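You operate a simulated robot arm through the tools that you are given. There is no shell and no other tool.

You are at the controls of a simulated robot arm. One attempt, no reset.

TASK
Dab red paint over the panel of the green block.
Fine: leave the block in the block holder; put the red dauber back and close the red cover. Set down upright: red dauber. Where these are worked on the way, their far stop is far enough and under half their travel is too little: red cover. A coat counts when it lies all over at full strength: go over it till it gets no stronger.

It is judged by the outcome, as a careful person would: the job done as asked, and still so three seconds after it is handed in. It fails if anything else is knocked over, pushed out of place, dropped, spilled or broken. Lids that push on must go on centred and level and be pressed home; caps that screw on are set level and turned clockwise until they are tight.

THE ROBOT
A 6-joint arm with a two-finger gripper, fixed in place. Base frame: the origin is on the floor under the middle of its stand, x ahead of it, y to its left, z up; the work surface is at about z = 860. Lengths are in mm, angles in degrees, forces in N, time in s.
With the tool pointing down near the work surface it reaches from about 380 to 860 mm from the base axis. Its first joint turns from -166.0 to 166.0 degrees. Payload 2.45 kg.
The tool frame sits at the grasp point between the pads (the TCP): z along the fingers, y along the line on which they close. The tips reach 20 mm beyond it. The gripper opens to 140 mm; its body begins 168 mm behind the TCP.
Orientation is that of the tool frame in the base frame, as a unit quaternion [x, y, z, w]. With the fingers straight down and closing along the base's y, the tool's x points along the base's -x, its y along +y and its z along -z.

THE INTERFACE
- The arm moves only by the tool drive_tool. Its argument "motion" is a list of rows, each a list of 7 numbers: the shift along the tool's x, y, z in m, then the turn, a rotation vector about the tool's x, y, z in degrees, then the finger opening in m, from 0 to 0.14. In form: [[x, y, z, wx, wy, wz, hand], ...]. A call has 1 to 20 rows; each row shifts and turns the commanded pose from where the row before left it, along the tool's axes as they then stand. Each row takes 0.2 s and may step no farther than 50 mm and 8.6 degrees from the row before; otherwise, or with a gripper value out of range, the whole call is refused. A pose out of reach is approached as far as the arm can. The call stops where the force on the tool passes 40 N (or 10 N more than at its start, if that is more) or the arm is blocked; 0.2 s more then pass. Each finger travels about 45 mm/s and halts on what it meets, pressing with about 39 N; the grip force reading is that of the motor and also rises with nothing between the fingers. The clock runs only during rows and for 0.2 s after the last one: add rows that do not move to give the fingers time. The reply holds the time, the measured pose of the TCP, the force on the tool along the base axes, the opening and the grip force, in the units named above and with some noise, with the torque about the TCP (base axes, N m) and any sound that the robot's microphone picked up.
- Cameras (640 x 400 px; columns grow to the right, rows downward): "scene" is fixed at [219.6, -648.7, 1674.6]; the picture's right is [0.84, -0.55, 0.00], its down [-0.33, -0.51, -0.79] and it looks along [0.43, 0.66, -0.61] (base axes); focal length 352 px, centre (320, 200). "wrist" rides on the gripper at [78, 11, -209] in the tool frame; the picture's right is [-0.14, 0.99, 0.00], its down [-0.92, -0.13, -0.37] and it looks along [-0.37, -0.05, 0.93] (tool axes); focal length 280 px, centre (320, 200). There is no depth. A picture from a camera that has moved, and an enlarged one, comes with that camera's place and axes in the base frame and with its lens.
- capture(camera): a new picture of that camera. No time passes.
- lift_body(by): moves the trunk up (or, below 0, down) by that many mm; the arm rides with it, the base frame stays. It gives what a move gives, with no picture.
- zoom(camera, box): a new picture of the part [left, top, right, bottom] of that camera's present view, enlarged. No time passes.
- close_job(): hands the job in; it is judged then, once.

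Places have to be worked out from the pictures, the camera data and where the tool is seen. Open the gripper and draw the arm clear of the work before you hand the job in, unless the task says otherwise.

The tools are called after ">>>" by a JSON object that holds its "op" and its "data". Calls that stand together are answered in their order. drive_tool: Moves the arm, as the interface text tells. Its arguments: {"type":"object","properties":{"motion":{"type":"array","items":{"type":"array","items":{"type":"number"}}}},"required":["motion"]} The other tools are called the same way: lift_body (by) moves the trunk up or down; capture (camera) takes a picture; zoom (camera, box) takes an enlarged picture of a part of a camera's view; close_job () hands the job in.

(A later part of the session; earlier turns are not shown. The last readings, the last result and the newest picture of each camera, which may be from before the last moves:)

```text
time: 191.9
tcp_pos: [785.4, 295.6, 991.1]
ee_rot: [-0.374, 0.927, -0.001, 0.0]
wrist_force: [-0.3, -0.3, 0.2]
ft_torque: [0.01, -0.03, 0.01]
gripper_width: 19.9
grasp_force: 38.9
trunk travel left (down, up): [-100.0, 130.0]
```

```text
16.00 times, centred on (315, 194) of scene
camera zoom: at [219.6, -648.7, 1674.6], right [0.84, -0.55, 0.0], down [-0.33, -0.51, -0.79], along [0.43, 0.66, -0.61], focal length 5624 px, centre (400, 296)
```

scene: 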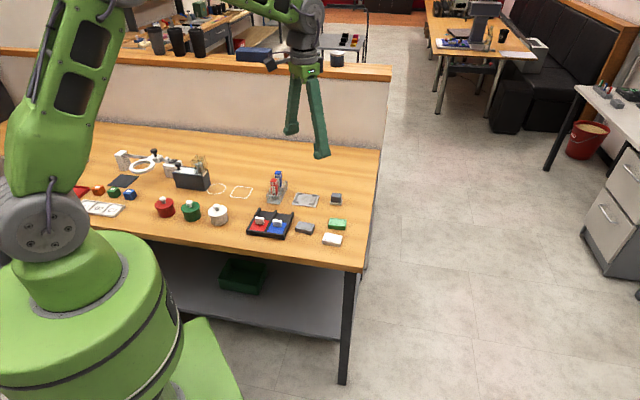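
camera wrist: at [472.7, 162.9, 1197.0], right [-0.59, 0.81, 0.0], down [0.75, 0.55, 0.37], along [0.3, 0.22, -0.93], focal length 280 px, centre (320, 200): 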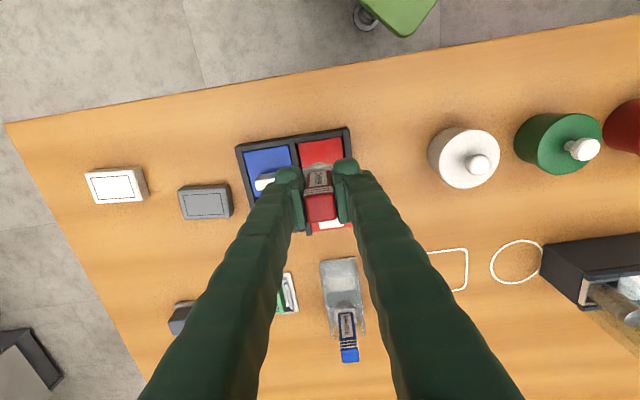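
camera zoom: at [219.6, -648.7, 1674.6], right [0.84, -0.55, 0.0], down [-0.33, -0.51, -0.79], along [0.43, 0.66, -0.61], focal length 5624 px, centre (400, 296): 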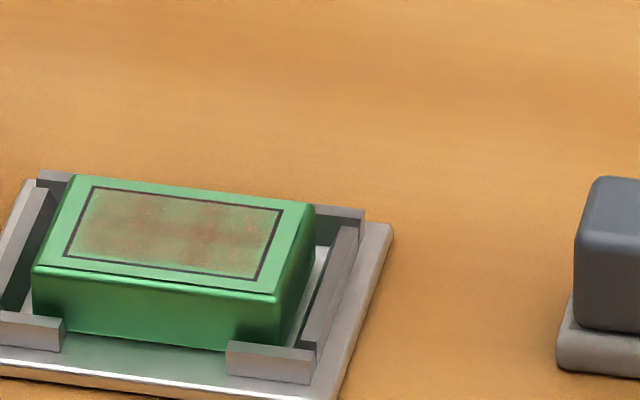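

All six patches now look about equal. I give the three far patches (−x row) the same treatment with a fresh soaked pad, with force feedback.

>>> {"op": "drive_tool", "data": {"motion": [[0.0403, 0.0183, 0, 0, 0, 0, 0.018], [0.0403, 0.0183, 0, 0, 0, 0, 0.018], [0.0403, 0.0183, 0, 0, 0, 0, 0.018], [0.0403, 0.0183, 0, 0, 0, 0, 0.018], [0.0403, 0.0184, 0, 0, 0, 0, 0.018], [0.04, 0.0184, 0.02, 0, 0, 0, 0.018], [0, 0, 0.027, 0, 0, 0, 0.018], [0, 0, 0.0135, 0, 0, 0, 0.018], [0, 0, 0.0044, 0, 0, 0, 0.018], [0, 0, 0, 0, 0, 0, 0.018], [0, 0, 0, 0, 0, 0, 0.018], [0, 0, 0, 0, 0, 0, 0.018], [0, 0, 0, 0, 0, 0, 0.018], [0, 0, 0, 0, 0, 0, 0.018], [0, 0, 0, 0, 0, 0, 0.018], [0, 0, 0, 0, 0, 0, 0.018], [0, 0, 0, 0, 0, 0, 0.018], [0, 0, 0, 0, 0, 0, 0.018], [0, 0, 0, 0, 0, 0, 0.018]]}}

>>> {"op": "drive_tool", "data": {"motion": [[0, 0, -0.0429, 0, 0, 0, 0.018], [-0.0377, -0.0255, 0, 0, 0, 0, 0.018], [-0.0377, -0.0255, 0, 0, 0, 0, 0.018], [-0.0377, -0.0255, 0, 0, 0, 0, 0.018], [-0.0377, -0.0256, 0, 0, 0, 0, 0.018], [-0.0377, -0.0256, 0, 0, 0, 0, 0.018], [0, 0, 0.023, 0, 0, 0, 0.018], [0, 0, 0.0096, 0, 0, 0, 0.018], [0, 0, 0.001, 0, 0, 0, 0.018], [0, 0, 0, 0, 0, 0, 0.018], [0, 0, 0, 0, 0, 0, 0.018]]}}

```text
time: 195.9
tcp_pos: [536.2, 207.7, 926.2]
ee_rot: [-0.374, 0.927, 0.0, 0.001]
wrist_force: [2.6, 1.4, 33.0]
ft_torque: [0.31, -0.36, 0.0]
gripper_width: 20.2
grasp_force: 38.8
trunk travel left (down, up): [-100.0, 130.0]
```

```text
time: 198.3
tcp_pos: [758.2, 245.3, 936.2]
ee_rot: [-0.374, 0.927, 0.0, 0.001]
wrist_force: [-0.6, 0.1, -0.2]
ft_torque: [-0.02, 0.01, 0.02]
gripper_width: 19.8
grasp_force: 38.9
trunk travel left (down, up): [-100.0, 130.0]
```

33 N in the paint, but the panel contact is now slightly lower. I step down to contact here.

>>> {"op": "drive_tool", "data": {"motion": [[0, 0, 0.0007, 0, 0, 0, 0.018], [0, 0, 0.0006, 0, 0, 0, 0.018], [0, 0, 0, 0, 0, 0, 0.018], [0, 0, 0, 0, 0, 0, 0.018]]}}

>>> {"op": "zoom", "data": {"camera": "scene", "box": [303, 186, 327, 202]}}

```text
time: 199.3
tcp_pos: [760.5, 244.7, 935.2]
ee_rot: [-0.375, 0.927, 0.0, 0.002]
wrist_force: [-0.8, -1.3, 9.9]
ft_torque: [0.0, -0.01, 0.01]
gripper_width: 20.1
grasp_force: 38.9
trunk travel left (down, up): [-100.0, 130.0]
```

```text
16.00 times, centred on (315, 194) of scene
camera zoom: at [219.6, -648.7, 1674.6], right [0.84, -0.55, 0.0], down [-0.33, -0.51, -0.79], along [0.43, 0.66, -0.61], focal length 5624 px, centre (400, 296)
```

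zoom: 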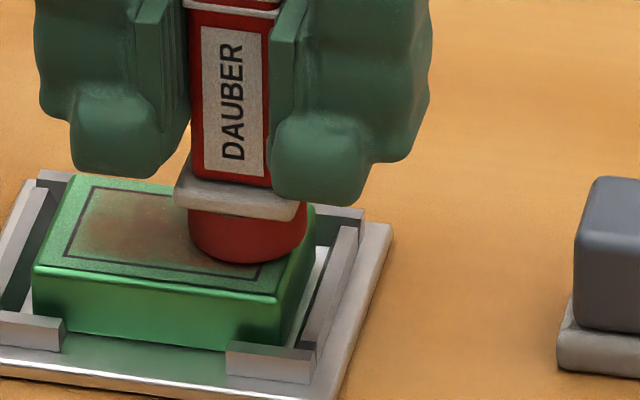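

9.9 N on the far-left patch. Next the far-middle and far-right ones, reading the force at each.

>>> {"op": "drive_tool", "data": {"motion": [[0, 0, 0, 0, 0, 0, 0.018], [0, 0, 0, 0, 0, 0, 0.018], [0, 0, -0.007, 0, 0, 0, 0.018], [0, 0.0165, 0, 0, 0, 0, 0.018], [0, 0, 0.007, 0, 0, 0, 0.018], [0, 0, 0.0002, 0, 0, 0, 0.018], [0, 0, 0, 0, 0, 0, 0.018], [0, 0, 0, 0, 0, 0, 0.018]]}}

>>> {"op": "drive_tool", "data": {"motion": [[0, 0, -0.007, 0, 0, 0, 0.018], [0, 0.0155, 0, 0, 0, 0, 0.018], [0, 0, 0.007, 0, 0, 0, 0.018], [0, 0, 0.0002, 0, 0, 0, 0.018], [0, 0, 0, 0, 0, 0, 0.018], [0, 0, 0, 0, 0, 0, 0.018]]}}

>>> {"op": "drive_tool", "data": {"motion": [[0, 0, -0.0103, 0, 0, 0, 0.018], [0, 0, -0.027, 0, 0, 0, 0.018], [-0.0265, -0.0071, -0.02, 0, 0, 0, 0.018], [-0.0265, -0.0072, 0, 0, 0, 0, 0.018], [0, 0, 0, 0, 0, 0, 0.018], [0, 0, 0, 0, 0, 0, 0.018]]}}

>>> {"op": "zoom", "data": {"camera": "wrist", "box": [284, 102, 338, 140]}}

>>> {"op": "zoom", "data": {"camera": "scene", "box": [303, 186, 327, 202]}}

```text
time: 201.1
tcp_pos: [748.4, 257.9, 934.7]
ee_rot: [-0.375, 0.927, 0.0, 0.002]
wrist_force: [0.9, -1.4, 10.8]
ft_torque: [-0.01, -0.04, -0.05]
gripper_width: 20.3
grasp_force: 39.2
trunk travel left (down, up): [-100.0, 130.0]
```

```text
time: 202.5
tcp_pos: [738.2, 269.2, 935.6]
ee_rot: [-0.375, 0.927, -0.001, 0.002]
wrist_force: [0.4, 1.1, 9.0]
ft_torque: [0.1, -0.02, -0.01]
gripper_width: 20.2
grasp_force: 39.1
trunk travel left (down, up): [-100.0, 130.0]
```

```text
time: 203.9
tcp_pos: [785.3, 296.5, 990.2]
ee_rot: [-0.374, 0.927, 0.0, 0.0]
wrist_force: [0.0, -0.3, -0.2]
ft_torque: [-0.03, -0.01, 0.0]
gripper_width: 20.0
grasp_force: 38.8
trunk travel left (down, up): [-100.0, 130.0]
```

```text
10.53 times, centred on (311, 121) of wrist
camera zoom: at [721.4, 249.3, 1198.7], right [-0.59, 0.81, 0.0], down [0.75, 0.55, 0.37], along [0.3, 0.22, -0.93], focal length 2952 px, centre (415, 1032)
```

zoom: 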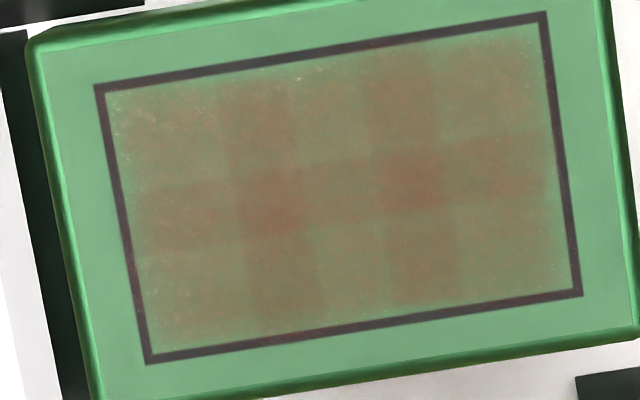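

```text
16.00 times, centred on (315, 194) of scene
camera zoom: at [219.6, -648.7, 1674.6], right [0.84, -0.55, 0.0], down [-0.33, -0.51, -0.79], along [0.43, 0.66, -0.61], focal length 5624 px, centre (400, 296)
```

zoom: 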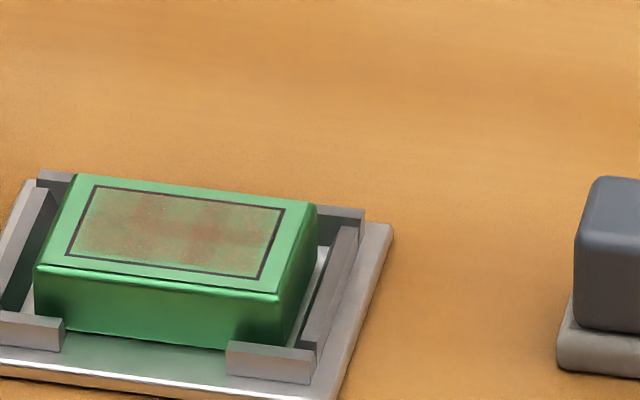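

The coat is even, but the bands between patches suggest it is still translucent. To learn the increment per load, I concentrate several dip-and-dab cycles on one patch (near-right), with careful force control. First, the dip.

>>> {"op": "drive_tool", "data": {"motion": [[0.0411, 0.0183, 0, 0, 0, 0, 0.018], [0.0411, 0.0183, 0, 0, 0, 0, 0.018], [0.0411, 0.0183, 0, 0, 0, 0, 0.018], [0.0411, 0.0183, 0, 0, 0, 0, 0.018], [0.0411, 0.0184, 0, 0, 0, 0, 0.018], [0.041, 0.0184, 0.02, 0, 0, 0, 0.018], [0, 0, 0.027, 0, 0, 0, 0.018], [0, 0, 0.0135, 0, 0, 0, 0.018], [0, 0, 0.005, 0, 0, 0, 0.018], [0, 0, 0, 0, 0, 0, 0.018], [0, 0, 0, 0, 0, 0, 0.018]]}}

>>> {"op": "zoom", "data": {"camera": "scene", "box": [245, 190, 290, 240]}}

```text
time: 206.3
tcp_pos: [531.5, 205.2, 925.7]
ee_rot: [-0.375, 0.927, -0.001, 0.001]
wrist_force: [-1.2, 0.8, 11.6]
ft_torque: [0.08, -0.03, 0.05]
gripper_width: 20.1
grasp_force: 38.8
trunk travel left (down, up): [-100.0, 130.0]
```

```text
8.00 times, centred on (268, 215) of scene
camera zoom: at [219.6, -648.7, 1674.6], right [0.84, -0.55, 0.0], down [-0.33, -0.51, -0.79], along [0.43, 0.66, -0.61], focal length 2812 px, centre (740, 80)
```

zoom: 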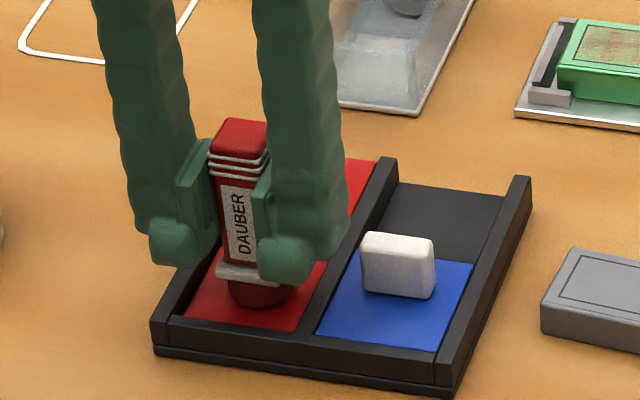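

11.6 N in the paint. Now to the near-right patch at about 10 N.

>>> {"op": "drive_tool", "data": {"motion": [[0, 0, 0, 0, 0, 0, 0.018], [0, 0, 0, 0, 0, 0, 0.018], [0, 0, -0.0435, 0, 0, 0, 0.018], [-0.036, -0.0194, 0, 0, 0, 0, 0.018], [-0.036, -0.0194, 0, 0, 0, 0, 0.018], [-0.036, -0.0194, 0, 0, 0, 0, 0.018], [-0.036, -0.0194, 0, 0, 0, 0, 0.018], [-0.036, -0.0194, 0, 0, 0, 0, 0.018], [0, 0, 0.024, 0, 0, 0, 0.018], [0, 0, 0.0105, 0, 0, 0, 0.018], [0, 0, 0.0006, 0, 0, 0, 0.018], [0, 0, 0, 0, 0, 0, 0.018], [0, 0, 0, 0, 0, 0, 0.018]]}}

>>> {"op": "zoom", "data": {"camera": "scene", "box": [303, 186, 327, 202]}}

```text
time: 209.1
tcp_pos: [730.0, 260.2, 935.5]
ee_rot: [-0.376, 0.927, -0.001, 0.002]
wrist_force: [3.3, 3.1, 13.1]
ft_torque: [0.23, -0.22, 0.0]
gripper_width: 20.2
grasp_force: 38.9
trunk travel left (down, up): [-100.0, 130.0]
```

```text
16.00 times, centred on (315, 194) of scene
camera zoom: at [219.6, -648.7, 1674.6], right [0.84, -0.55, 0.0], down [-0.33, -0.51, -0.79], along [0.43, 0.66, -0.61], focal length 5624 px, centre (400, 296)
```

zoom: 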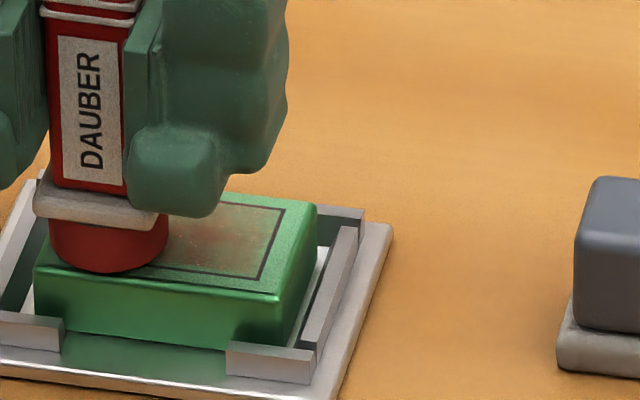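

13 N and well placed on the near-right patch. I run two more full dip-and-dab cycles on this same patch.

>>> {"op": "drive_tool", "data": {"motion": [[0, 0, 0, 0, 0, 0, 0.018], [0, 0, -0.0351, 0, 0, 0, 0.018], [0.036, 0.0194, 0, 0, 0, 0, 0.018], [0.036, 0.0194, 0, 0, 0, 0, 0.018], [0.036, 0.0194, 0, 0, 0, 0, 0.018], [0.036, 0.0194, 0, 0, 0, 0, 0.018], [0.036, 0.0194, 0, 0, 0, 0, 0.018], [0, 0, 0.027, 0, 0, 0, 0.018], [0, 0, 0.0167, 0, 0, 0, 0.018], [0, 0, 0, 0, 0, 0, 0.018], [0, 0, 0, 0, 0, 0, 0.018], [0, 0, 0, 0, 0, 0, 0.018], [0, 0, 0, 0, 0, 0, 0.018]]}}

>>> {"op": "drive_tool", "data": {"motion": [[0, 0, -0.0437, 0, 0, 0, 0.018], [-0.036, -0.0194, 0, 0, 0, 0, 0.018], [-0.036, -0.0194, 0, 0, 0, 0, 0.018], [-0.036, -0.0194, 0, 0, 0, 0, 0.018], [-0.036, -0.0194, 0, 0, 0, 0, 0.018], [-0.036, -0.0194, 0, 0, 0, 0, 0.018], [0, 0, 0.024, 0, 0, 0, 0.018], [0, 0, 0.0105, 0, 0, 0, 0.018], [0, 0, 0.0007, 0, 0, 0, 0.018], [0, 0, 0, 0, 0, 0, 0.018], [0, 0, 0, 0, 0, 0, 0.018]]}}

>>> {"op": "drive_tool", "data": {"motion": [[0, 0, 0, 0, 0, 0, 0.018], [0, 0, -0.0352, 0, 0, 0, 0.018], [0.036, 0.0194, 0, 0, 0, 0, 0.018], [0.036, 0.0194, 0, 0, 0, 0, 0.018], [0.036, 0.0194, 0, 0, 0, 0, 0.018], [0.036, 0.0194, 0, 0, 0, 0, 0.018], [0.036, 0.0194, 0, 0, 0, 0, 0.018], [0, 0, 0.027, 0, 0, 0, 0.018], [0, 0, 0.0169, 0, 0, 0, 0.018], [0, 0, 0, 0, 0, 0, 0.018], [0, 0, 0, 0, 0, 0, 0.018], [0, 0, 0, 0, 0, 0, 0.018], [0, 0, 0, 0, 0, 0, 0.018]]}}

>>> {"op": "drive_tool", "data": {"motion": [[0, 0, -0.0439, 0, 0, 0, 0.018], [-0.036, -0.0194, 0, 0, 0, 0, 0.018], [-0.036, -0.0194, 0, 0, 0, 0, 0.018], [-0.036, -0.0194, 0, 0, 0, 0, 0.018], [-0.036, -0.0194, 0, 0, 0, 0, 0.018], [-0.036, -0.0194, 0, 0, 0, 0, 0.018], [0, 0, 0.024, 0, 0, 0, 0.018], [0, 0, 0.0105, 0, 0, 0, 0.018], [0, 0, 0.0009, 0, 0, 0, 0.018], [0, 0, 0, 0, 0, 0, 0.018], [0, 0, 0, 0, 0, 0, 0.018]]}}

```text
time: 211.9
tcp_pos: [531.0, 204.6, 925.0]
ee_rot: [-0.374, 0.927, -0.001, 0.0]
wrist_force: [-3.2, -1.0, 10.0]
ft_torque: [-0.03, 0.11, -0.01]
gripper_width: 20.2
grasp_force: 38.7
trunk travel left (down, up): [-100.0, 130.0]
```

```text
time: 214.3
tcp_pos: [729.1, 260.5, 935.2]
ee_rot: [-0.374, 0.927, -0.001, 0.003]
wrist_force: [1.6, 4.1, 25.7]
ft_torque: [0.35, -0.32, 0.04]
gripper_width: 20.1
grasp_force: 38.9
trunk travel left (down, up): [-100.0, 130.0]
```

```text
time: 217.1
tcp_pos: [531.7, 203.1, 926.5]
ee_rot: [-0.375, 0.927, 0.0, 0.001]
wrist_force: [-4.6, -1.4, 13.1]
ft_torque: [0.0, 0.05, 0.04]
gripper_width: 19.9
grasp_force: 39.4
trunk travel left (down, up): [-100.0, 130.0]
```

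```text
time: 219.5
tcp_pos: [727.0, 258.7, 935.2]
ee_rot: [-0.375, 0.927, 0.001, 0.001]
wrist_force: [0.1, 0.1, 6.1]
ft_torque: [0.04, -0.04, 0.01]
gripper_width: 20.0
grasp_force: 39.1
trunk travel left (down, up): [-100.0, 130.0]
```

Three full cycles on that patch. Now I lift and view it against the others.

>>> {"op": "drive_tool", "data": {"motion": [[0, 0, -0.0104, 0, 0, 0, 0.018], [0, 0, -0.027, 0, 0, 0, 0.018], [-0.0332, -0.0065, -0.02, 0, 0, 0, 0.018], [-0.0333, -0.0065, 0, 0, 0, 0, 0.018], [0, 0, 0, 0, 0, 0, 0.018], [0, 0, 0, 0, 0, 0, 0.018]]}}

>>> {"op": "zoom", "data": {"camera": "wrist", "box": [284, 102, 338, 140]}}

>>> {"op": "zoom", "data": {"camera": "scene", "box": [303, 186, 327, 202]}}

```text
time: 220.9
tcp_pos: [784.0, 295.2, 992.0]
ee_rot: [-0.375, 0.927, -0.001, -0.001]
wrist_force: [-0.9, 0.6, -1.1]
ft_torque: [-0.01, -0.03, 0.04]
gripper_width: 19.9
grasp_force: 39.3
trunk travel left (down, up): [-100.0, 130.0]
```

```text
10.53 times, centred on (311, 121) of wrist
camera zoom: at [719.1, 248.3, 1201.1], right [-0.59, 0.81, 0.0], down [0.75, 0.55, 0.37], along [0.3, 0.22, -0.93], focal length 2952 px, centre (415, 1032)
```

zoom: 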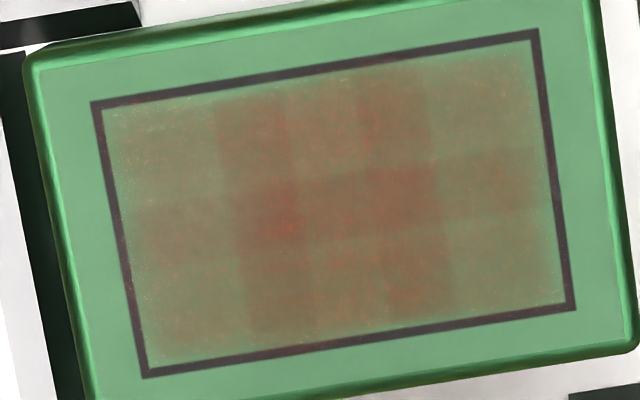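

```text
16.00 times, centred on (315, 194) of scene
camera zoom: at [219.6, -648.7, 1674.6], right [0.84, -0.55, 0.0], down [-0.33, -0.51, -0.79], along [0.43, 0.66, -0.61], focal length 5624 px, centre (400, 296)
```

zoom: 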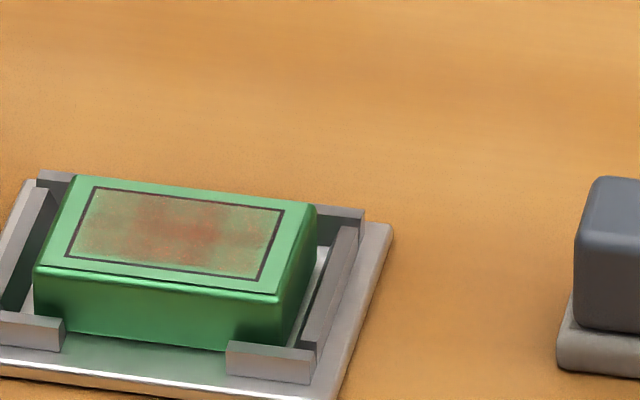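

Interesting: the middle column gained rather than the right one. I test the centre next: one good dip, then six dabs in a row at the panel centre without reloading, to learn both the location and how long a load lasts.

>>> {"op": "drive_tool", "data": {"motion": [[0.0411, 0.0183, 0, 0, 0, 0, 0.018], [0.0411, 0.0183, 0, 0, 0, 0, 0.018], [0.0411, 0.0183, 0, 0, 0, 0, 0.018], [0.0411, 0.0183, 0, 0, 0, 0, 0.018], [0.0411, 0.0184, 0, 0, 0, 0, 0.018], [0.041, 0.0184, 0.02, 0, 0, 0, 0.018], [0, 0, 0.027, 0, 0, 0, 0.018], [0, 0, 0.0135, 0, 0, 0, 0.018], [0, 0, 0.0054, 0, 0, 0, 0.018], [0, 0, 0, 0, 0, 0, 0.018], [0, 0, 0, 0, 0, 0, 0.018], [0, 0, 0, 0, 0, 0, 0.018]]}}

>>> {"op": "drive_tool", "data": {"motion": [[0, 0, 0, 0, 0, 0, 0.018], [0, 0, -0.0439, 0, 0, 0, 0.018], [-0.0375, -0.0224, 0, 0, 0, 0, 0.018], [-0.0375, -0.0224, 0, 0, 0, 0, 0.018], [-0.0375, -0.0224, 0, 0, 0, 0, 0.018], [-0.0375, -0.0224, 0, 0, 0, 0, 0.018], [-0.0375, -0.0224, 0, 0, 0, 0, 0.018], [0, 0, 0.024, 0, 0, 0, 0.018], [0, 0, 0.0105, 0, 0, 0, 0.018], [0, 0, 0.001, 0, 0, 0, 0.018], [0, 0, 0, 0, 0, 0, 0.018], [0, 0, 0, 0, 0, 0, 0.018]]}}

>>> {"op": "zoom", "data": {"camera": "scene", "box": [303, 186, 327, 202]}}

```text
time: 223.5
tcp_pos: [532.4, 203.6, 924.8]
ee_rot: [-0.375, 0.927, 0.0, 0.001]
wrist_force: [0.3, 1.0, 5.8]
ft_torque: [0.1, -0.09, 0.01]
gripper_width: 20.1
grasp_force: 39.0
trunk travel left (down, up): [-100.0, 130.0]
```

```text
time: 226.1
tcp_pos: [744.2, 255.3, 934.8]
ee_rot: [-0.375, 0.927, -0.001, 0.003]
wrist_force: [1.5, -0.6, 16.6]
ft_torque: [0.09, -0.23, -0.04]
gripper_width: 20.1
grasp_force: 38.8
trunk travel left (down, up): [-100.0, 130.0]
```

```text
16.00 times, centred on (315, 194) of scene
camera zoom: at [219.6, -648.7, 1674.6], right [0.84, -0.55, 0.0], down [-0.33, -0.51, -0.79], along [0.43, 0.66, -0.61], focal length 5624 px, centre (400, 296)
```

zoom: 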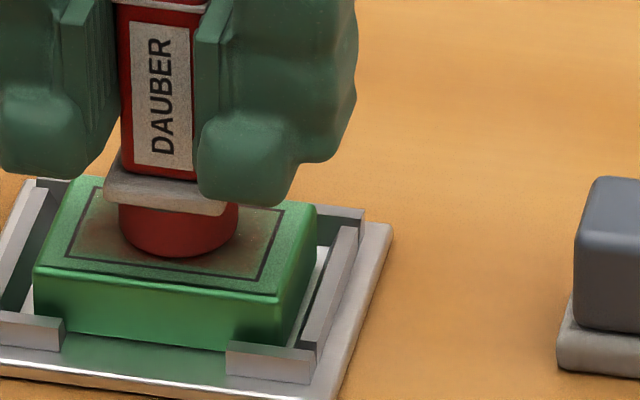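

The pad is at the panel centre with 17 N. I lift and view after this single fresh dab.

>>> {"op": "drive_tool", "data": {"motion": [[0, 0, 0, 0, 0, 0, 0.018], [0, 0, -0.0105, 0, 0, 0, 0.018], [0, 0, -0.027, 0, 0, 0, 0.018], [-0.0295, 0.001, -0.02, 0, 0, 0, 0.018], [-0.0295, 0.001, 0, 0, 0, 0, 0.018], [0, 0, 0, 0, 0, 0, 0.018], [0, 0, 0, 0, 0, 0, 0.018]]}}

>>> {"op": "zoom", "data": {"camera": "wrist", "box": [284, 102, 338, 140]}}

>>> {"op": "zoom", "data": {"camera": "scene", "box": [303, 186, 327, 202]}}

```text
time: 227.7
tcp_pos: [786.1, 295.3, 990.0]
ee_rot: [-0.374, 0.927, -0.001, 0.0]
wrist_force: [0.7, -0.4, -0.2]
ft_torque: [0.02, -0.01, 0.01]
gripper_width: 19.8
grasp_force: 38.9
trunk travel left (down, up): [-100.0, 130.0]
```

```text
10.53 times, centred on (311, 121) of wrist
camera zoom: at [721.3, 248.5, 1198.9], right [-0.59, 0.81, 0.0], down [0.75, 0.55, 0.37], along [0.3, 0.22, -0.93], focal length 2952 px, centre (415, 1032)
```

zoom: 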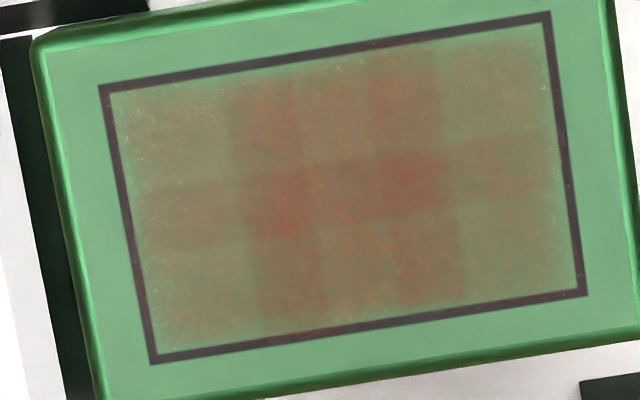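

```text
16.00 times, centred on (315, 194) of scene
camera zoom: at [219.6, -648.7, 1674.6], right [0.84, -0.55, 0.0], down [-0.33, -0.51, -0.79], along [0.43, 0.66, -0.61], focal length 5624 px, centre (400, 296)
```

zoom: 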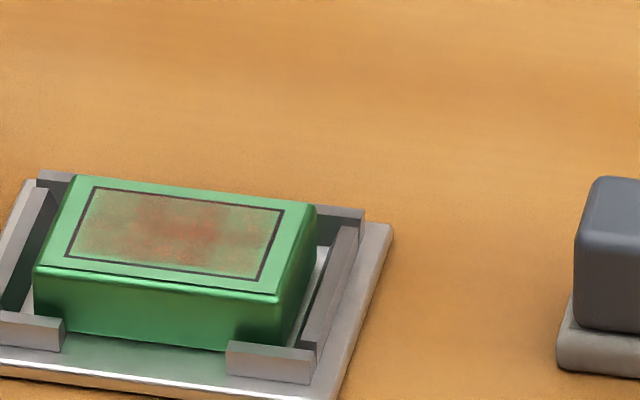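

Subtle at best. Without re-dipping, I now give five more firm dabs at the centre, and check whether a load lasts several dabs.

>>> {"op": "drive_tool", "data": {"motion": [[0.0295, -0.001, 0, 0, 0, 0, 0.018], [0.0295, -0.001, 0.022, 0, 0, 0, 0.018], [0, 0, 0.024, 0, 0, 0, 0.018], [0, 0, 0.0118, 0, 0, 0, 0.018], [0, 0, 0, 0, 0, 0, 0.018], [0, 0, 0, 0, 0, 0, 0.018], [0, 0, -0.006, 0, 0, 0, 0.018], [0, 0, 0.006, 0, 0, 0, 0.018], [0, 0, 0, 0, 0, 0, 0.018], [0, 0, -0.006, 0, 0, 0, 0.018], [0, 0, 0.006, 0, 0, 0, 0.018], [0, 0, 0, 0, 0, 0, 0.018], [0, 0, -0.006, 0, 0, 0, 0.018], [0, 0, 0.006, 0, 0, 0, 0.018], [0, 0, 0, 0, 0, 0, 0.018], [0, 0, -0.006, 0, 0, 0, 0.018], [0, 0, 0.006, 0, 0, 0, 0.018], [0, 0, 0, 0, 0, 0, 0.018], [0, 0, 0, 0, 0, 0, 0.018]]}}

>>> {"op": "drive_tool", "data": {"motion": [[0, 0, -0.0108, 0, 0, 0, 0.018], [0, 0, -0.027, 0, 0, 0, 0.018], [-0.0295, 0.001, -0.02, 0, 0, 0, 0.018], [-0.0295, 0.001, 0, 0, 0, 0, 0.018], [0, 0, 0, 0, 0, 0, 0.018], [0, 0, 0, 0, 0, 0, 0.018]]}}

>>> {"op": "zoom", "data": {"camera": "wrist", "box": [284, 102, 338, 140]}}

>>> {"op": "zoom", "data": {"camera": "scene", "box": [303, 186, 327, 202]}}

```text
time: 231.7
tcp_pos: [743.7, 252.7, 936.1]
ee_rot: [-0.374, 0.927, -0.001, 0.0]
wrist_force: [-2.0, -0.7, 12.9]
ft_torque: [0.07, -0.04, -0.01]
gripper_width: 20.1
grasp_force: 38.8
trunk travel left (down, up): [-100.0, 130.0]
```

```text
time: 233.1
tcp_pos: [785.2, 296.7, 991.2]
ee_rot: [-0.374, 0.927, 0.0, -0.001]
wrist_force: [0.4, -0.1, -0.5]
ft_torque: [0.02, 0.0, 0.02]
gripper_width: 19.8
grasp_force: 38.7
trunk travel left (down, up): [-100.0, 130.0]
```

```text
10.53 times, centred on (311, 121) of wrist
camera zoom: at [720.4, 249.7, 1199.7], right [-0.59, 0.81, 0.0], down [0.75, 0.55, 0.37], along [0.3, 0.22, -0.93], focal length 2952 px, centre (415, 1032)
```

zoom: 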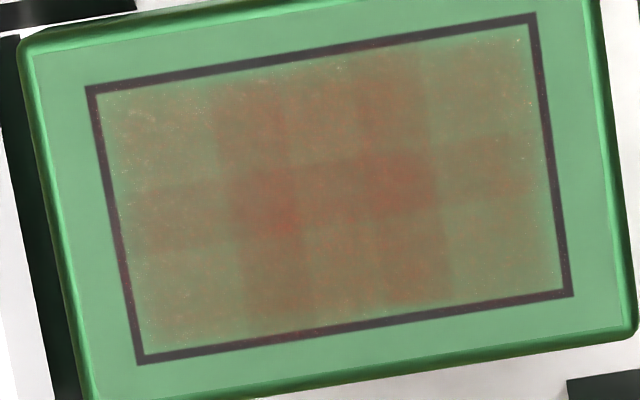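

```text
16.00 times, centred on (315, 194) of scene
camera zoom: at [219.6, -648.7, 1674.6], right [0.84, -0.55, 0.0], down [-0.33, -0.51, -0.79], along [0.43, 0.66, -0.61], focal length 5624 px, centre (400, 296)
```

zoom: 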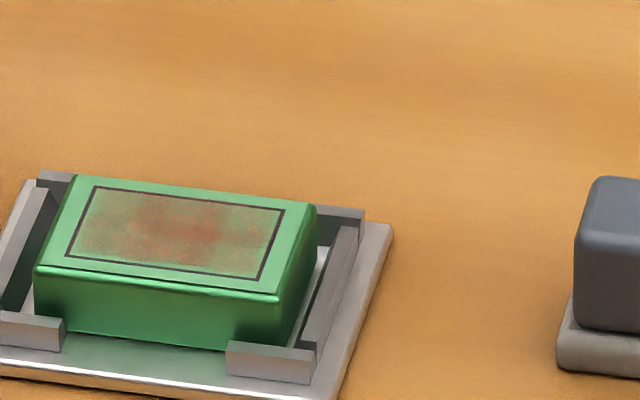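

The middle seems to have reached a plateau, while the right column lags. I test a dab placed further to the right (+y, about 24 mm from centre), with a fresh load, to see whether the right column rises.

>>> {"op": "drive_tool", "data": {"motion": [[0.0411, 0.0183, 0, 0, 0, 0, 0.018], [0.0411, 0.0183, 0, 0, 0, 0, 0.018], [0.0411, 0.0183, 0, 0, 0, 0, 0.018], [0.0411, 0.0183, 0, 0, 0, 0, 0.018], [0.0411, 0.0184, 0, 0, 0, 0, 0.018], [0.041, 0.0184, 0.02, 0, 0, 0, 0.018], [0, 0, 0.027, 0, 0, 0, 0.018], [0, 0, 0.0135, 0, 0, 0, 0.018], [0, 0, 0.0059, 0, 0, 0, 0.018], [0, 0, 0, 0, 0, 0, 0.018], [0, 0, 0, 0, 0, 0, 0.018], [0, 0, 0, 0, 0, 0, 0.018], [0, 0, 0, 0, 0, 0, 0.018]]}}

>>> {"op": "drive_tool", "data": {"motion": [[0, 0, 0, 0, 0, 0, 0.018], [0, 0, -0.0444, 0, 0, 0, 0.018], [-0.0375, -0.0172, 0, 0, 0, 0, 0.018], [-0.0375, -0.0172, 0, 0, 0, 0, 0.018], [-0.0375, -0.0172, 0, 0, 0, 0, 0.018], [-0.0375, -0.0172, 0, 0, 0, 0, 0.018], [-0.0375, -0.0172, 0, 0, 0, 0, 0.018], [0, 0, 0.024, 0, 0, 0, 0.018], [0, 0, 0.0105, 0, 0, 0, 0.018], [0, 0, 0.0013, 0, 0, 0, 0.018], [0, 0, 0, 0, 0, 0, 0.018], [0, 0, 0, 0, 0, 0, 0.018]]}}

>>> {"op": "zoom", "data": {"camera": "scene", "box": [303, 186, 327, 202]}}

```text
time: 235.9
tcp_pos: [530.4, 205.4, 925.9]
ee_rot: [-0.374, 0.927, -0.001, 0.002]
wrist_force: [0.2, 1.2, 29.1]
ft_torque: [0.25, -0.32, -0.01]
gripper_width: 19.7
grasp_force: 39.0
trunk travel left (down, up): [-100.0, 130.0]
```

```text
time: 238.5
tcp_pos: [726.9, 271.9, 935.8]
ee_rot: [-0.374, 0.927, -0.001, 0.002]
wrist_force: [-1.6, 0.6, 14.3]
ft_torque: [0.14, -0.07, 0.01]
gripper_width: 20.2
grasp_force: 39.1
trunk travel left (down, up): [-100.0, 130.0]
```

```text
16.00 times, centred on (315, 194) of scene
camera zoom: at [219.6, -648.7, 1674.6], right [0.84, -0.55, 0.0], down [-0.33, -0.51, -0.79], along [0.43, 0.66, -0.61], focal length 5624 px, centre (400, 296)
```

zoom: 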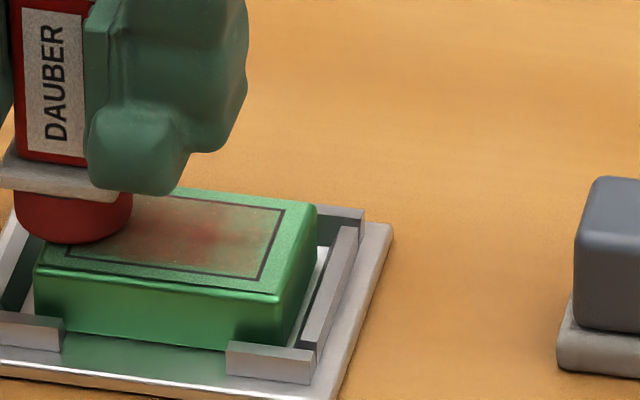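

The pad is at about (+25.7, −4) with 14 N. I lift and view.

>>> {"op": "drive_tool", "data": {"motion": [[0, 0, 0, 0, 0, 0, 0.018], [0, 0, -0.0108, 0, 0, 0, 0.018], [0, 0, -0.027, 0, 0, 0, 0.018], [-0.0295, -0.012, -0.02, 0, 0, 0, 0.018], [-0.0295, -0.012, 0, 0, 0, 0, 0.018], [0, 0, 0, 0, 0, 0, 0.018], [0, 0, 0, 0, 0, 0, 0.018]]}}

>>> {"op": "zoom", "data": {"camera": "wrist", "box": [284, 102, 338, 140]}}

>>> {"op": "zoom", "data": {"camera": "scene", "box": [303, 186, 327, 202]}}

```text
time: 240.1
tcp_pos: [784.6, 294.3, 988.5]
ee_rot: [-0.375, 0.927, -0.001, 0.001]
wrist_force: [-0.2, -0.2, -0.5]
ft_torque: [-0.02, 0.0, 0.03]
gripper_width: 19.7
grasp_force: 38.6
trunk travel left (down, up): [-100.0, 130.0]
```

```text
10.53 times, centred on (311, 121) of wrist
camera zoom: at [720.2, 247.5, 1197.5], right [-0.59, 0.81, 0.0], down [0.75, 0.55, 0.37], along [0.3, 0.22, -0.93], focal length 2952 px, centre (415, 1032)
```

zoom: 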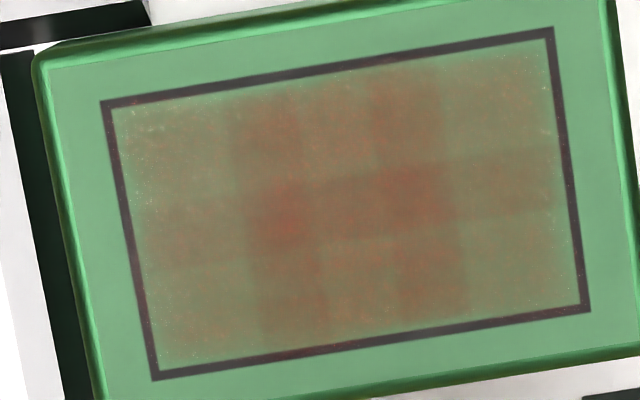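

```text
16.00 times, centred on (315, 194) of scene
camera zoom: at [219.6, -648.7, 1674.6], right [0.84, -0.55, 0.0], down [-0.33, -0.51, -0.79], along [0.43, 0.66, -0.61], focal length 5624 px, centre (400, 296)
```

zoom: 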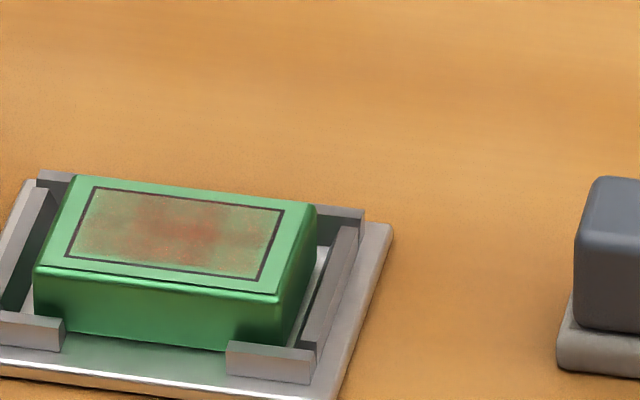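

The right column still lags. I take high zooms of the right and left columns for a detailed comparison.

>>> {"op": "zoom", "data": {"camera": "wrist", "box": [314, 106, 340, 126]}}

>>> {"op": "zoom", "data": {"camera": "wrist", "box": [286, 112, 312, 132]}}

```text
16.00 times, centred on (327, 116) of wrist
camera zoom: at [720.2, 247.5, 1197.5], right [-0.59, 0.81, 0.0], down [0.75, 0.55, 0.37], along [0.3, 0.22, -0.93], focal length 4486 px, centre (208, 1544)
```

zoom: 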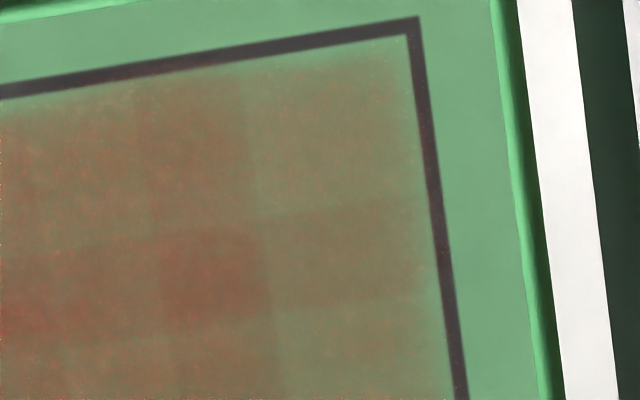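

```text
16.00 times, centred on (299, 122) of wrist
camera zoom: at [720.2, 247.5, 1197.5], right [-0.59, 0.81, 0.0], down [0.75, 0.55, 0.37], along [0.3, 0.22, -0.93], focal length 4486 px, centre (656, 1448)
```

zoom: 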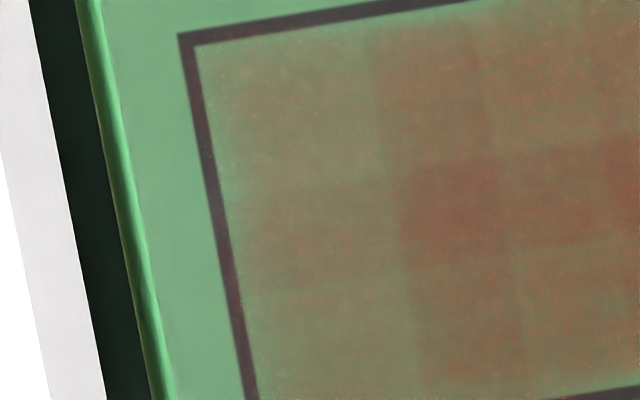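

A thought that fits all the evidence: the paint spots I dipped in repeatedly may be used up locally, since good gains came only when the dip landed on a fresh spot. I now dip in an unused corner of the well (+8 y, +7 x) and then dab the right column.

>>> {"op": "drive_tool", "data": {"motion": [[0.0422, 0.0196, 0, 0, 0, 0, 0.018], [0.0422, 0.0196, 0, 0, 0, 0, 0.018], [0.0422, 0.0197, 0, 0, 0, 0, 0.018], [0.0423, 0.0197, 0, 0, 0, 0, 0.018], [0.0423, 0.0197, 0, 0, 0, 0, 0.018], [0.0423, 0.0197, 0.02, 0, 0, 0, 0.018], [0, 0, 0, 0, 0, 0, 0.018], [0, 0, 0.027, 0, 0, 0, 0.018], [0, 0, 0.0135, 0, 0, 0, 0.018], [0, 0, 0.0054, 0, 0, 0, 0.018], [0, 0, 0, 0, 0, 0, 0.018], [0, 0, 0, 0, 0, 0, 0.018]]}}

>>> {"op": "zoom", "data": {"camera": "scene", "box": [245, 190, 290, 240]}}

```text
refused: row 6 steps farther than a row can; nothing moved
```

```text
8.00 times, centred on (268, 215) of scene
camera zoom: at [219.6, -648.7, 1674.6], right [0.84, -0.55, 0.0], down [-0.33, -0.51, -0.79], along [0.43, 0.66, -0.61], focal length 2812 px, centre (740, 80)
```

zoom: 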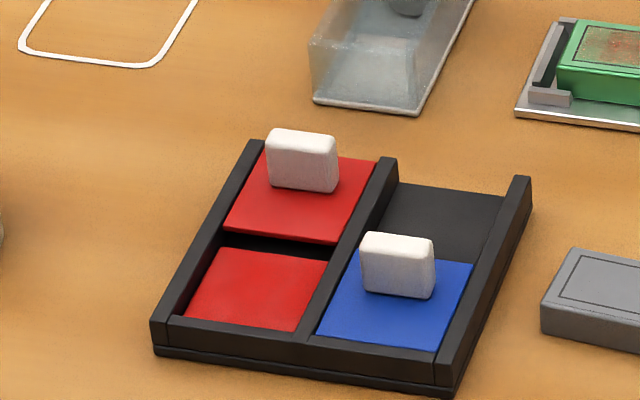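

The step was slightly too long, so nothing moved; the paint surface itself looks uniform. I send it again with the descent in a separate row.

>>> {"op": "drive_tool", "data": {"motion": [[0.0422, 0.0196, 0, 0, 0, 0, 0.018], [0.0422, 0.0196, 0, 0, 0, 0, 0.018], [0.0422, 0.0197, 0, 0, 0, 0, 0.018], [0.0423, 0.0197, 0, 0, 0, 0, 0.018], [0.0423, 0.0197, 0, 0, 0, 0, 0.018], [0.0423, 0.0197, 0, 0, 0, 0, 0.018], [0, 0, 0.02, 0, 0, 0, 0.018], [0, 0, 0.027, 0, 0, 0, 0.018], [0, 0, 0.0135, 0, 0, 0, 0.018], [0, 0, 0.0054, 0, 0, 0, 0.018], [0, 0, 0, 0, 0, 0, 0.018], [0, 0, 0, 0, 0, 0, 0.018]]}}

>>> {"op": "zoom", "data": {"camera": "scene", "box": [245, 190, 290, 240]}}

```text
time: 242.7
tcp_pos: [522.3, 202.9, 926.0]
ee_rot: [-0.374, 0.927, -0.001, 0.0]
wrist_force: [-0.1, 0.2, -0.2]
ft_torque: [0.0, -0.01, 0.02]
gripper_width: 19.9
grasp_force: 39.0
trunk travel left (down, up): [-100.0, 130.0]
```

```text
8.00 times, centred on (268, 215) of scene
camera zoom: at [219.6, -648.7, 1674.6], right [0.84, -0.55, 0.0], down [-0.33, -0.51, -0.79], along [0.43, 0.66, -0.61], focal length 2812 px, centre (740, 80)
```

zoom: 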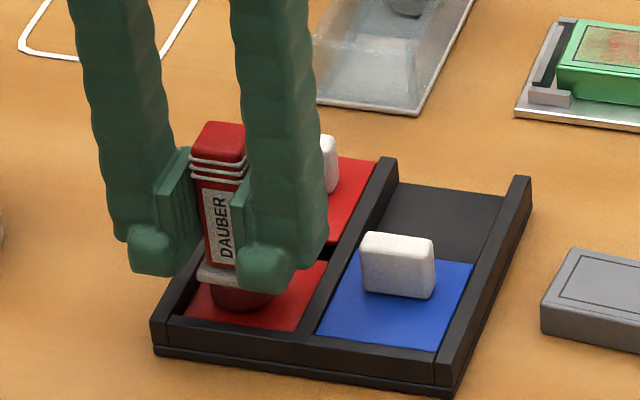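

The pad hovers over the fresh corner. I step down to contact.

>>> {"op": "drive_tool", "data": {"motion": [[0, 0, 0.0008, 0, 0, 0, 0.018], [0, 0, 0.0007, 0, 0, 0, 0.018], [0, 0, 0, 0, 0, 0, 0.018], [0, 0, 0, 0, 0, 0, 0.018]]}}

```text
time: 243.7
tcp_pos: [521.9, 204.3, 924.6]
ee_rot: [-0.375, 0.927, -0.001, 0.003]
wrist_force: [2.1, 0.2, 21.5]
ft_torque: [0.19, -0.29, -0.04]
gripper_width: 19.7
grasp_force: 39.2
trunk travel left (down, up): [-100.0, 130.0]
```

21.5 N on fresh paint. Now the right column, at (+15.6, 0).

>>> {"op": "drive_tool", "data": {"motion": [[0, 0, 0, 0, 0, 0, 0.018], [0, 0, -0.0454, 0, 0, 0, 0.018], [-0.0389, -0.0209, 0, 0, 0, 0, 0.018], [-0.0389, -0.0209, 0, 0, 0, 0, 0.018], [-0.0389, -0.0209, 0, 0, 0, 0, 0.018], [-0.0389, -0.0209, 0, 0, 0, 0, 0.018], [-0.0389, -0.0209, 0, 0, 0, 0, 0.018], [0, 0, 0.024, 0, 0, 0, 0.018], [0, 0, 0.0105, 0, 0, 0, 0.018], [0, 0, 0.0016, 0, 0, 0, 0.018], [0, 0, 0, 0, 0, 0, 0.018], [0, 0, 0, 0, 0, 0, 0.018]]}}

>>> {"op": "zoom", "data": {"camera": "scene", "box": [303, 186, 327, 202]}}

```text
time: 246.3
tcp_pos: [735.0, 266.0, 934.9]
ee_rot: [-0.375, 0.927, -0.001, 0.003]
wrist_force: [0.3, 0.5, 16.5]
ft_torque: [0.19, -0.15, 0.0]
gripper_width: 20.0
grasp_force: 38.8
trunk travel left (down, up): [-100.0, 130.0]
```

```text
16.00 times, centred on (315, 194) of scene
camera zoom: at [219.6, -648.7, 1674.6], right [0.84, -0.55, 0.0], down [-0.33, -0.51, -0.79], along [0.43, 0.66, -0.61], focal length 5624 px, centre (400, 296)
```

zoom: 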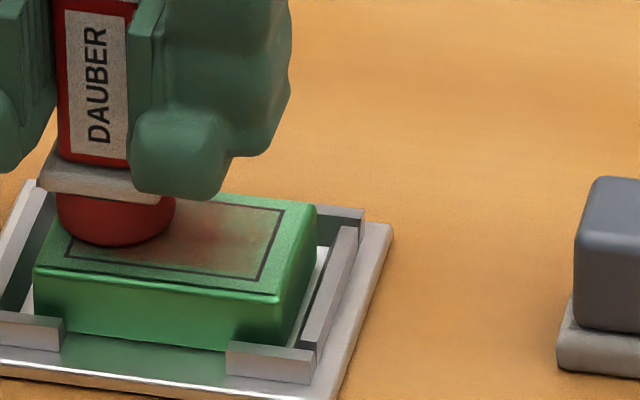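

The pad is at (15.6, −5) with 16.5 N. I lift and view.

>>> {"op": "drive_tool", "data": {"motion": [[0, 0, 0, 0, 0, 0, 0.018], [0, 0, -0.0111, 0, 0, 0, 0.018], [0, 0, -0.027, 0, 0, 0, 0.018], [-0.0295, -0.0067, -0.02, 0, 0, 0, 0.018], [-0.0295, -0.0068, 0, 0, 0, 0, 0.018], [0, 0, 0, 0, 0, 0, 0.018], [0, 0, 0, 0, 0, 0, 0.018]]}}

>>> {"op": "zoom", "data": {"camera": "wrist", "box": [284, 102, 338, 140]}}

>>> {"op": "zoom", "data": {"camera": "scene", "box": [303, 186, 327, 202]}}

```text
time: 247.9
tcp_pos: [785.8, 293.6, 993.2]
ee_rot: [-0.375, 0.927, -0.001, -0.001]
wrist_force: [-0.4, 0.0, -0.7]
ft_torque: [0.0, -0.02, -0.01]
gripper_width: 20.2
grasp_force: 39.3
trunk travel left (down, up): [-100.0, 130.0]
```

```text
10.53 times, centred on (311, 121) of wrist
camera zoom: at [722.1, 246.8, 1199.8], right [-0.59, 0.81, 0.0], down [0.75, 0.55, 0.37], along [0.3, 0.22, -0.93], focal length 2952 px, centre (415, 1032)
```

zoom: 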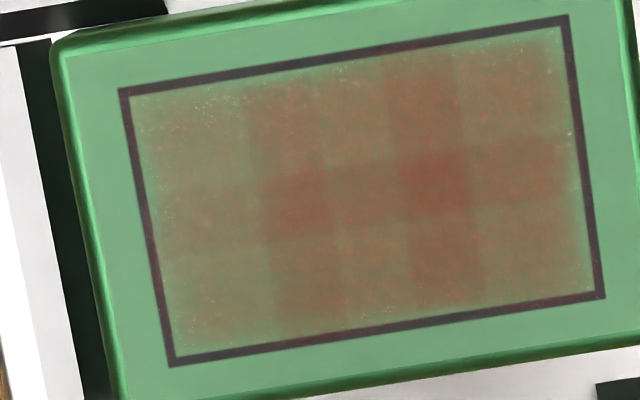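

```text
16.00 times, centred on (315, 194) of scene
camera zoom: at [219.6, -648.7, 1674.6], right [0.84, -0.55, 0.0], down [-0.33, -0.51, -0.79], along [0.43, 0.66, -0.61], focal length 5624 px, centre (400, 296)
```

zoom: 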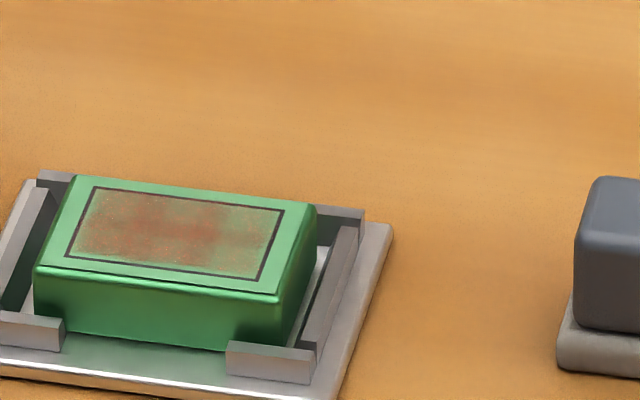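

That worked: the right column is now clearly redder after a single dab. But the dauber seems to be creeping along in the grip, so I check how it sits between the pads.

>>> {"op": "zoom", "data": {"camera": "wrist", "box": [255, 130, 385, 260]}}

>>> {"op": "zoom", "data": {"camera": "scene", "box": [285, 130, 345, 200]}}

```text
3.08 times, centred on (320, 195) of wrist
camera zoom: at [722.1, 246.8, 1199.8], right [-0.59, 0.81, 0.0], down [0.75, 0.55, 0.37], along [0.3, 0.22, -0.93], focal length 863 px, centre (320, 215)
```

zoom: 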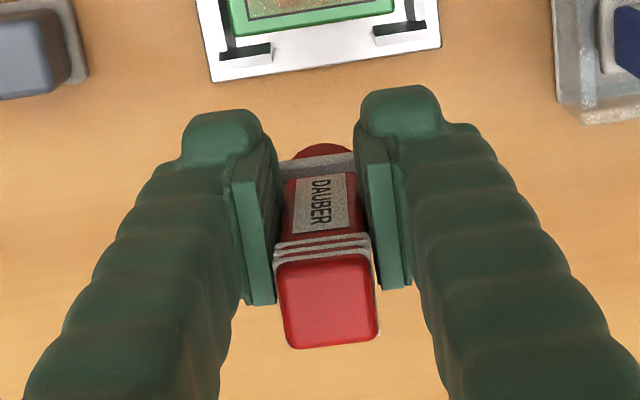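

```text
5.71 times, centred on (315, 165) of scene
camera zoom: at [219.6, -648.7, 1674.6], right [0.84, -0.55, 0.0], down [-0.33, -0.51, -0.79], along [0.43, 0.66, -0.61], focal length 2009 px, centre (349, 400)
```

zoom: 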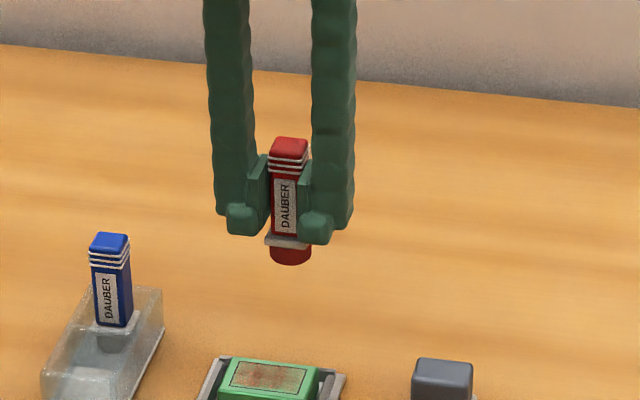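

The dauber has slid about 15 mm sideways in the pads and could work loose. I'll set it back in its slot and regrasp it centred. First I carry it back over the red compartment.

>>> {"op": "drive_tool", "data": {"motion": [[0, 0, -0.015, 0, 0, 0, 0.018], [0.01975, 0.02875, 0, 0, 0, 0, 0.018], [0.01975, 0.02875, 0, 0, 0, 0, 0.018], [0.01975, 0.02875, 0, 0, 0, 0, 0.018], [0.01975, 0.02875, 0, 0, 0, 0, 0.018], [0, 0, 0, 0, 0, 0, 0.018], [0, 0, 0, 0, 0, 0, 0.018]]}}

>>> {"op": "zoom", "data": {"camera": "wrist", "box": [240, 90, 400, 260]}}

>>> {"op": "zoom", "data": {"camera": "scene", "box": [250, 130, 320, 210]}}

```text
time: 249.5
tcp_pos: [649.6, 321.5, 1007.6]
ee_rot: [-0.375, 0.927, -0.001, 0.0]
wrist_force: [-0.1, -0.1, -0.1]
ft_torque: [-0.01, -0.01, 0.03]
gripper_width: 19.9
grasp_force: 39.3
trunk travel left (down, up): [-100.0, 130.0]
```

```text
2.35 times, centred on (320, 175) of wrist
camera zoom: at [584.5, 275.9, 1215.9], right [-0.59, 0.81, 0.0], down [0.75, 0.55, 0.37], along [0.3, 0.22, -0.93], focal length 660 px, centre (320, 259)
```

zoom: 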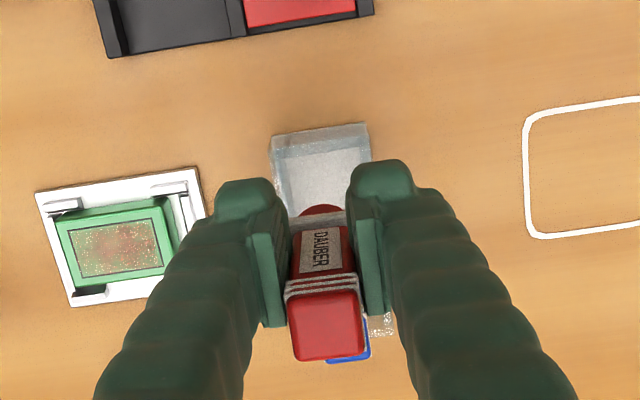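

```text
5.00 times, centred on (285, 170) of scene
camera zoom: at [219.6, -648.7, 1674.6], right [0.84, -0.55, 0.0], down [-0.33, -0.51, -0.79], along [0.43, 0.66, -0.61], focal length 1758 px, centre (495, 350)
```

zoom: 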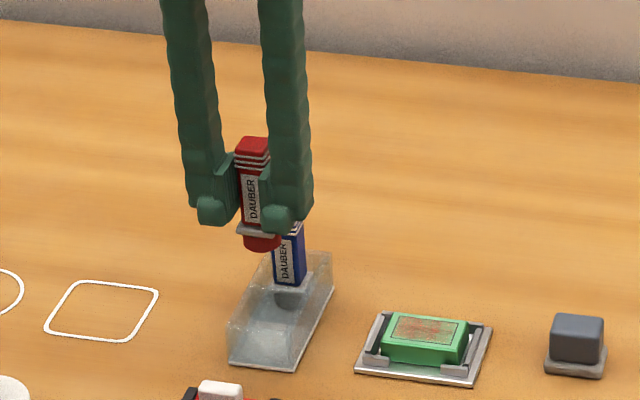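

The dauber should be over its slot now. I lower to just above the box rim and check the alignment.

>>> {"op": "drive_tool", "data": {"motion": [[0, 0, 0.02, 0, 0, 0, 0.018], [0, 0, 0.02, 0, 0, 0, 0.018], [0, 0, 0.01, 0, 0, 0, 0.018], [0, 0, 0, 0, 0, 0, 0.018], [0, 0, 0, 0, 0, 0, 0.018]]}}

>>> {"op": "zoom", "data": {"camera": "wrist", "box": [270, 110, 370, 190]}}

>>> {"op": "zoom", "data": {"camera": "scene", "box": [255, 150, 305, 210]}}

```text
time: 250.7
tcp_pos: [648.1, 324.7, 956.3]
ee_rot: [-0.374, 0.927, -0.001, 0.0]
wrist_force: [0.7, 0.1, -0.6]
ft_torque: [0.05, -0.04, 0.01]
gripper_width: 19.7
grasp_force: 38.9
trunk travel left (down, up): [-100.0, 130.0]
```

```text
5.00 times, centred on (320, 150) of wrist
camera zoom: at [584.1, 277.5, 1164.6], right [-0.59, 0.81, 0.0], down [0.75, 0.55, 0.37], along [0.3, 0.22, -0.93], focal length 1402 px, centre (320, 450)
```

zoom: 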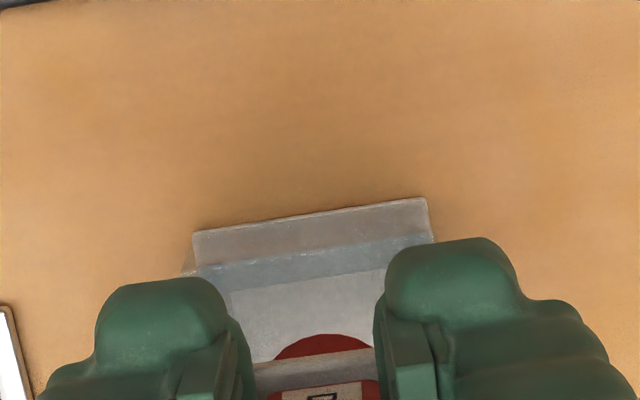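

```text
6.67 times, centred on (280, 180) of scene
camera zoom: at [219.6, -648.7, 1674.6], right [0.84, -0.55, 0.0], down [-0.33, -0.51, -0.79], along [0.43, 0.66, -0.61], focal length 2344 px, centre (587, 333)
```

zoom: 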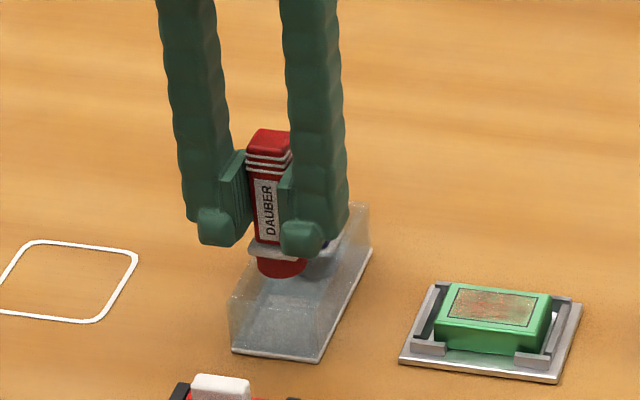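

Wrist geometry shows the dauber within about 1 mm of its original spot in the box. I lower it into the compartment.

>>> {"op": "drive_tool", "data": {"motion": [[0, 0, 0.012, 0, 0, 0, 0.018], [0, 0, 0.012, 0, 0, 0, 0.018], [0, 0, 0.008, 0, 0, 0, 0.018], [0, 0, 0, 0, 0, 0, 0.018], [0, 0, 0, 0, 0, 0, 0.018]]}}

>>> {"op": "zoom", "data": {"camera": "scene", "box": [255, 150, 305, 210]}}

```text
time: 251.9
tcp_pos: [648.3, 325.1, 922.1]
ee_rot: [-0.375, 0.927, -0.001, 0.0]
wrist_force: [-0.4, -0.2, 0.5]
ft_torque: [0.02, 0.0, 0.03]
gripper_width: 19.8
grasp_force: 39.1
trunk travel left (down, up): [-100.0, 130.0]
```

```text
6.67 times, centred on (280, 180) of scene
camera zoom: at [219.6, -648.7, 1674.6], right [0.84, -0.55, 0.0], down [-0.33, -0.51, -0.79], along [0.43, 0.66, -0.61], focal length 2344 px, centre (587, 333)
```

zoom: 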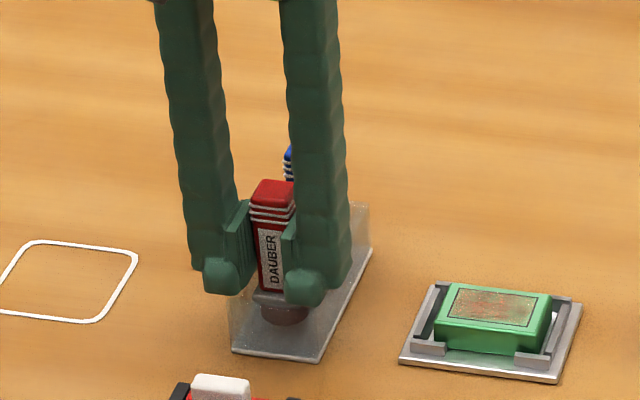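

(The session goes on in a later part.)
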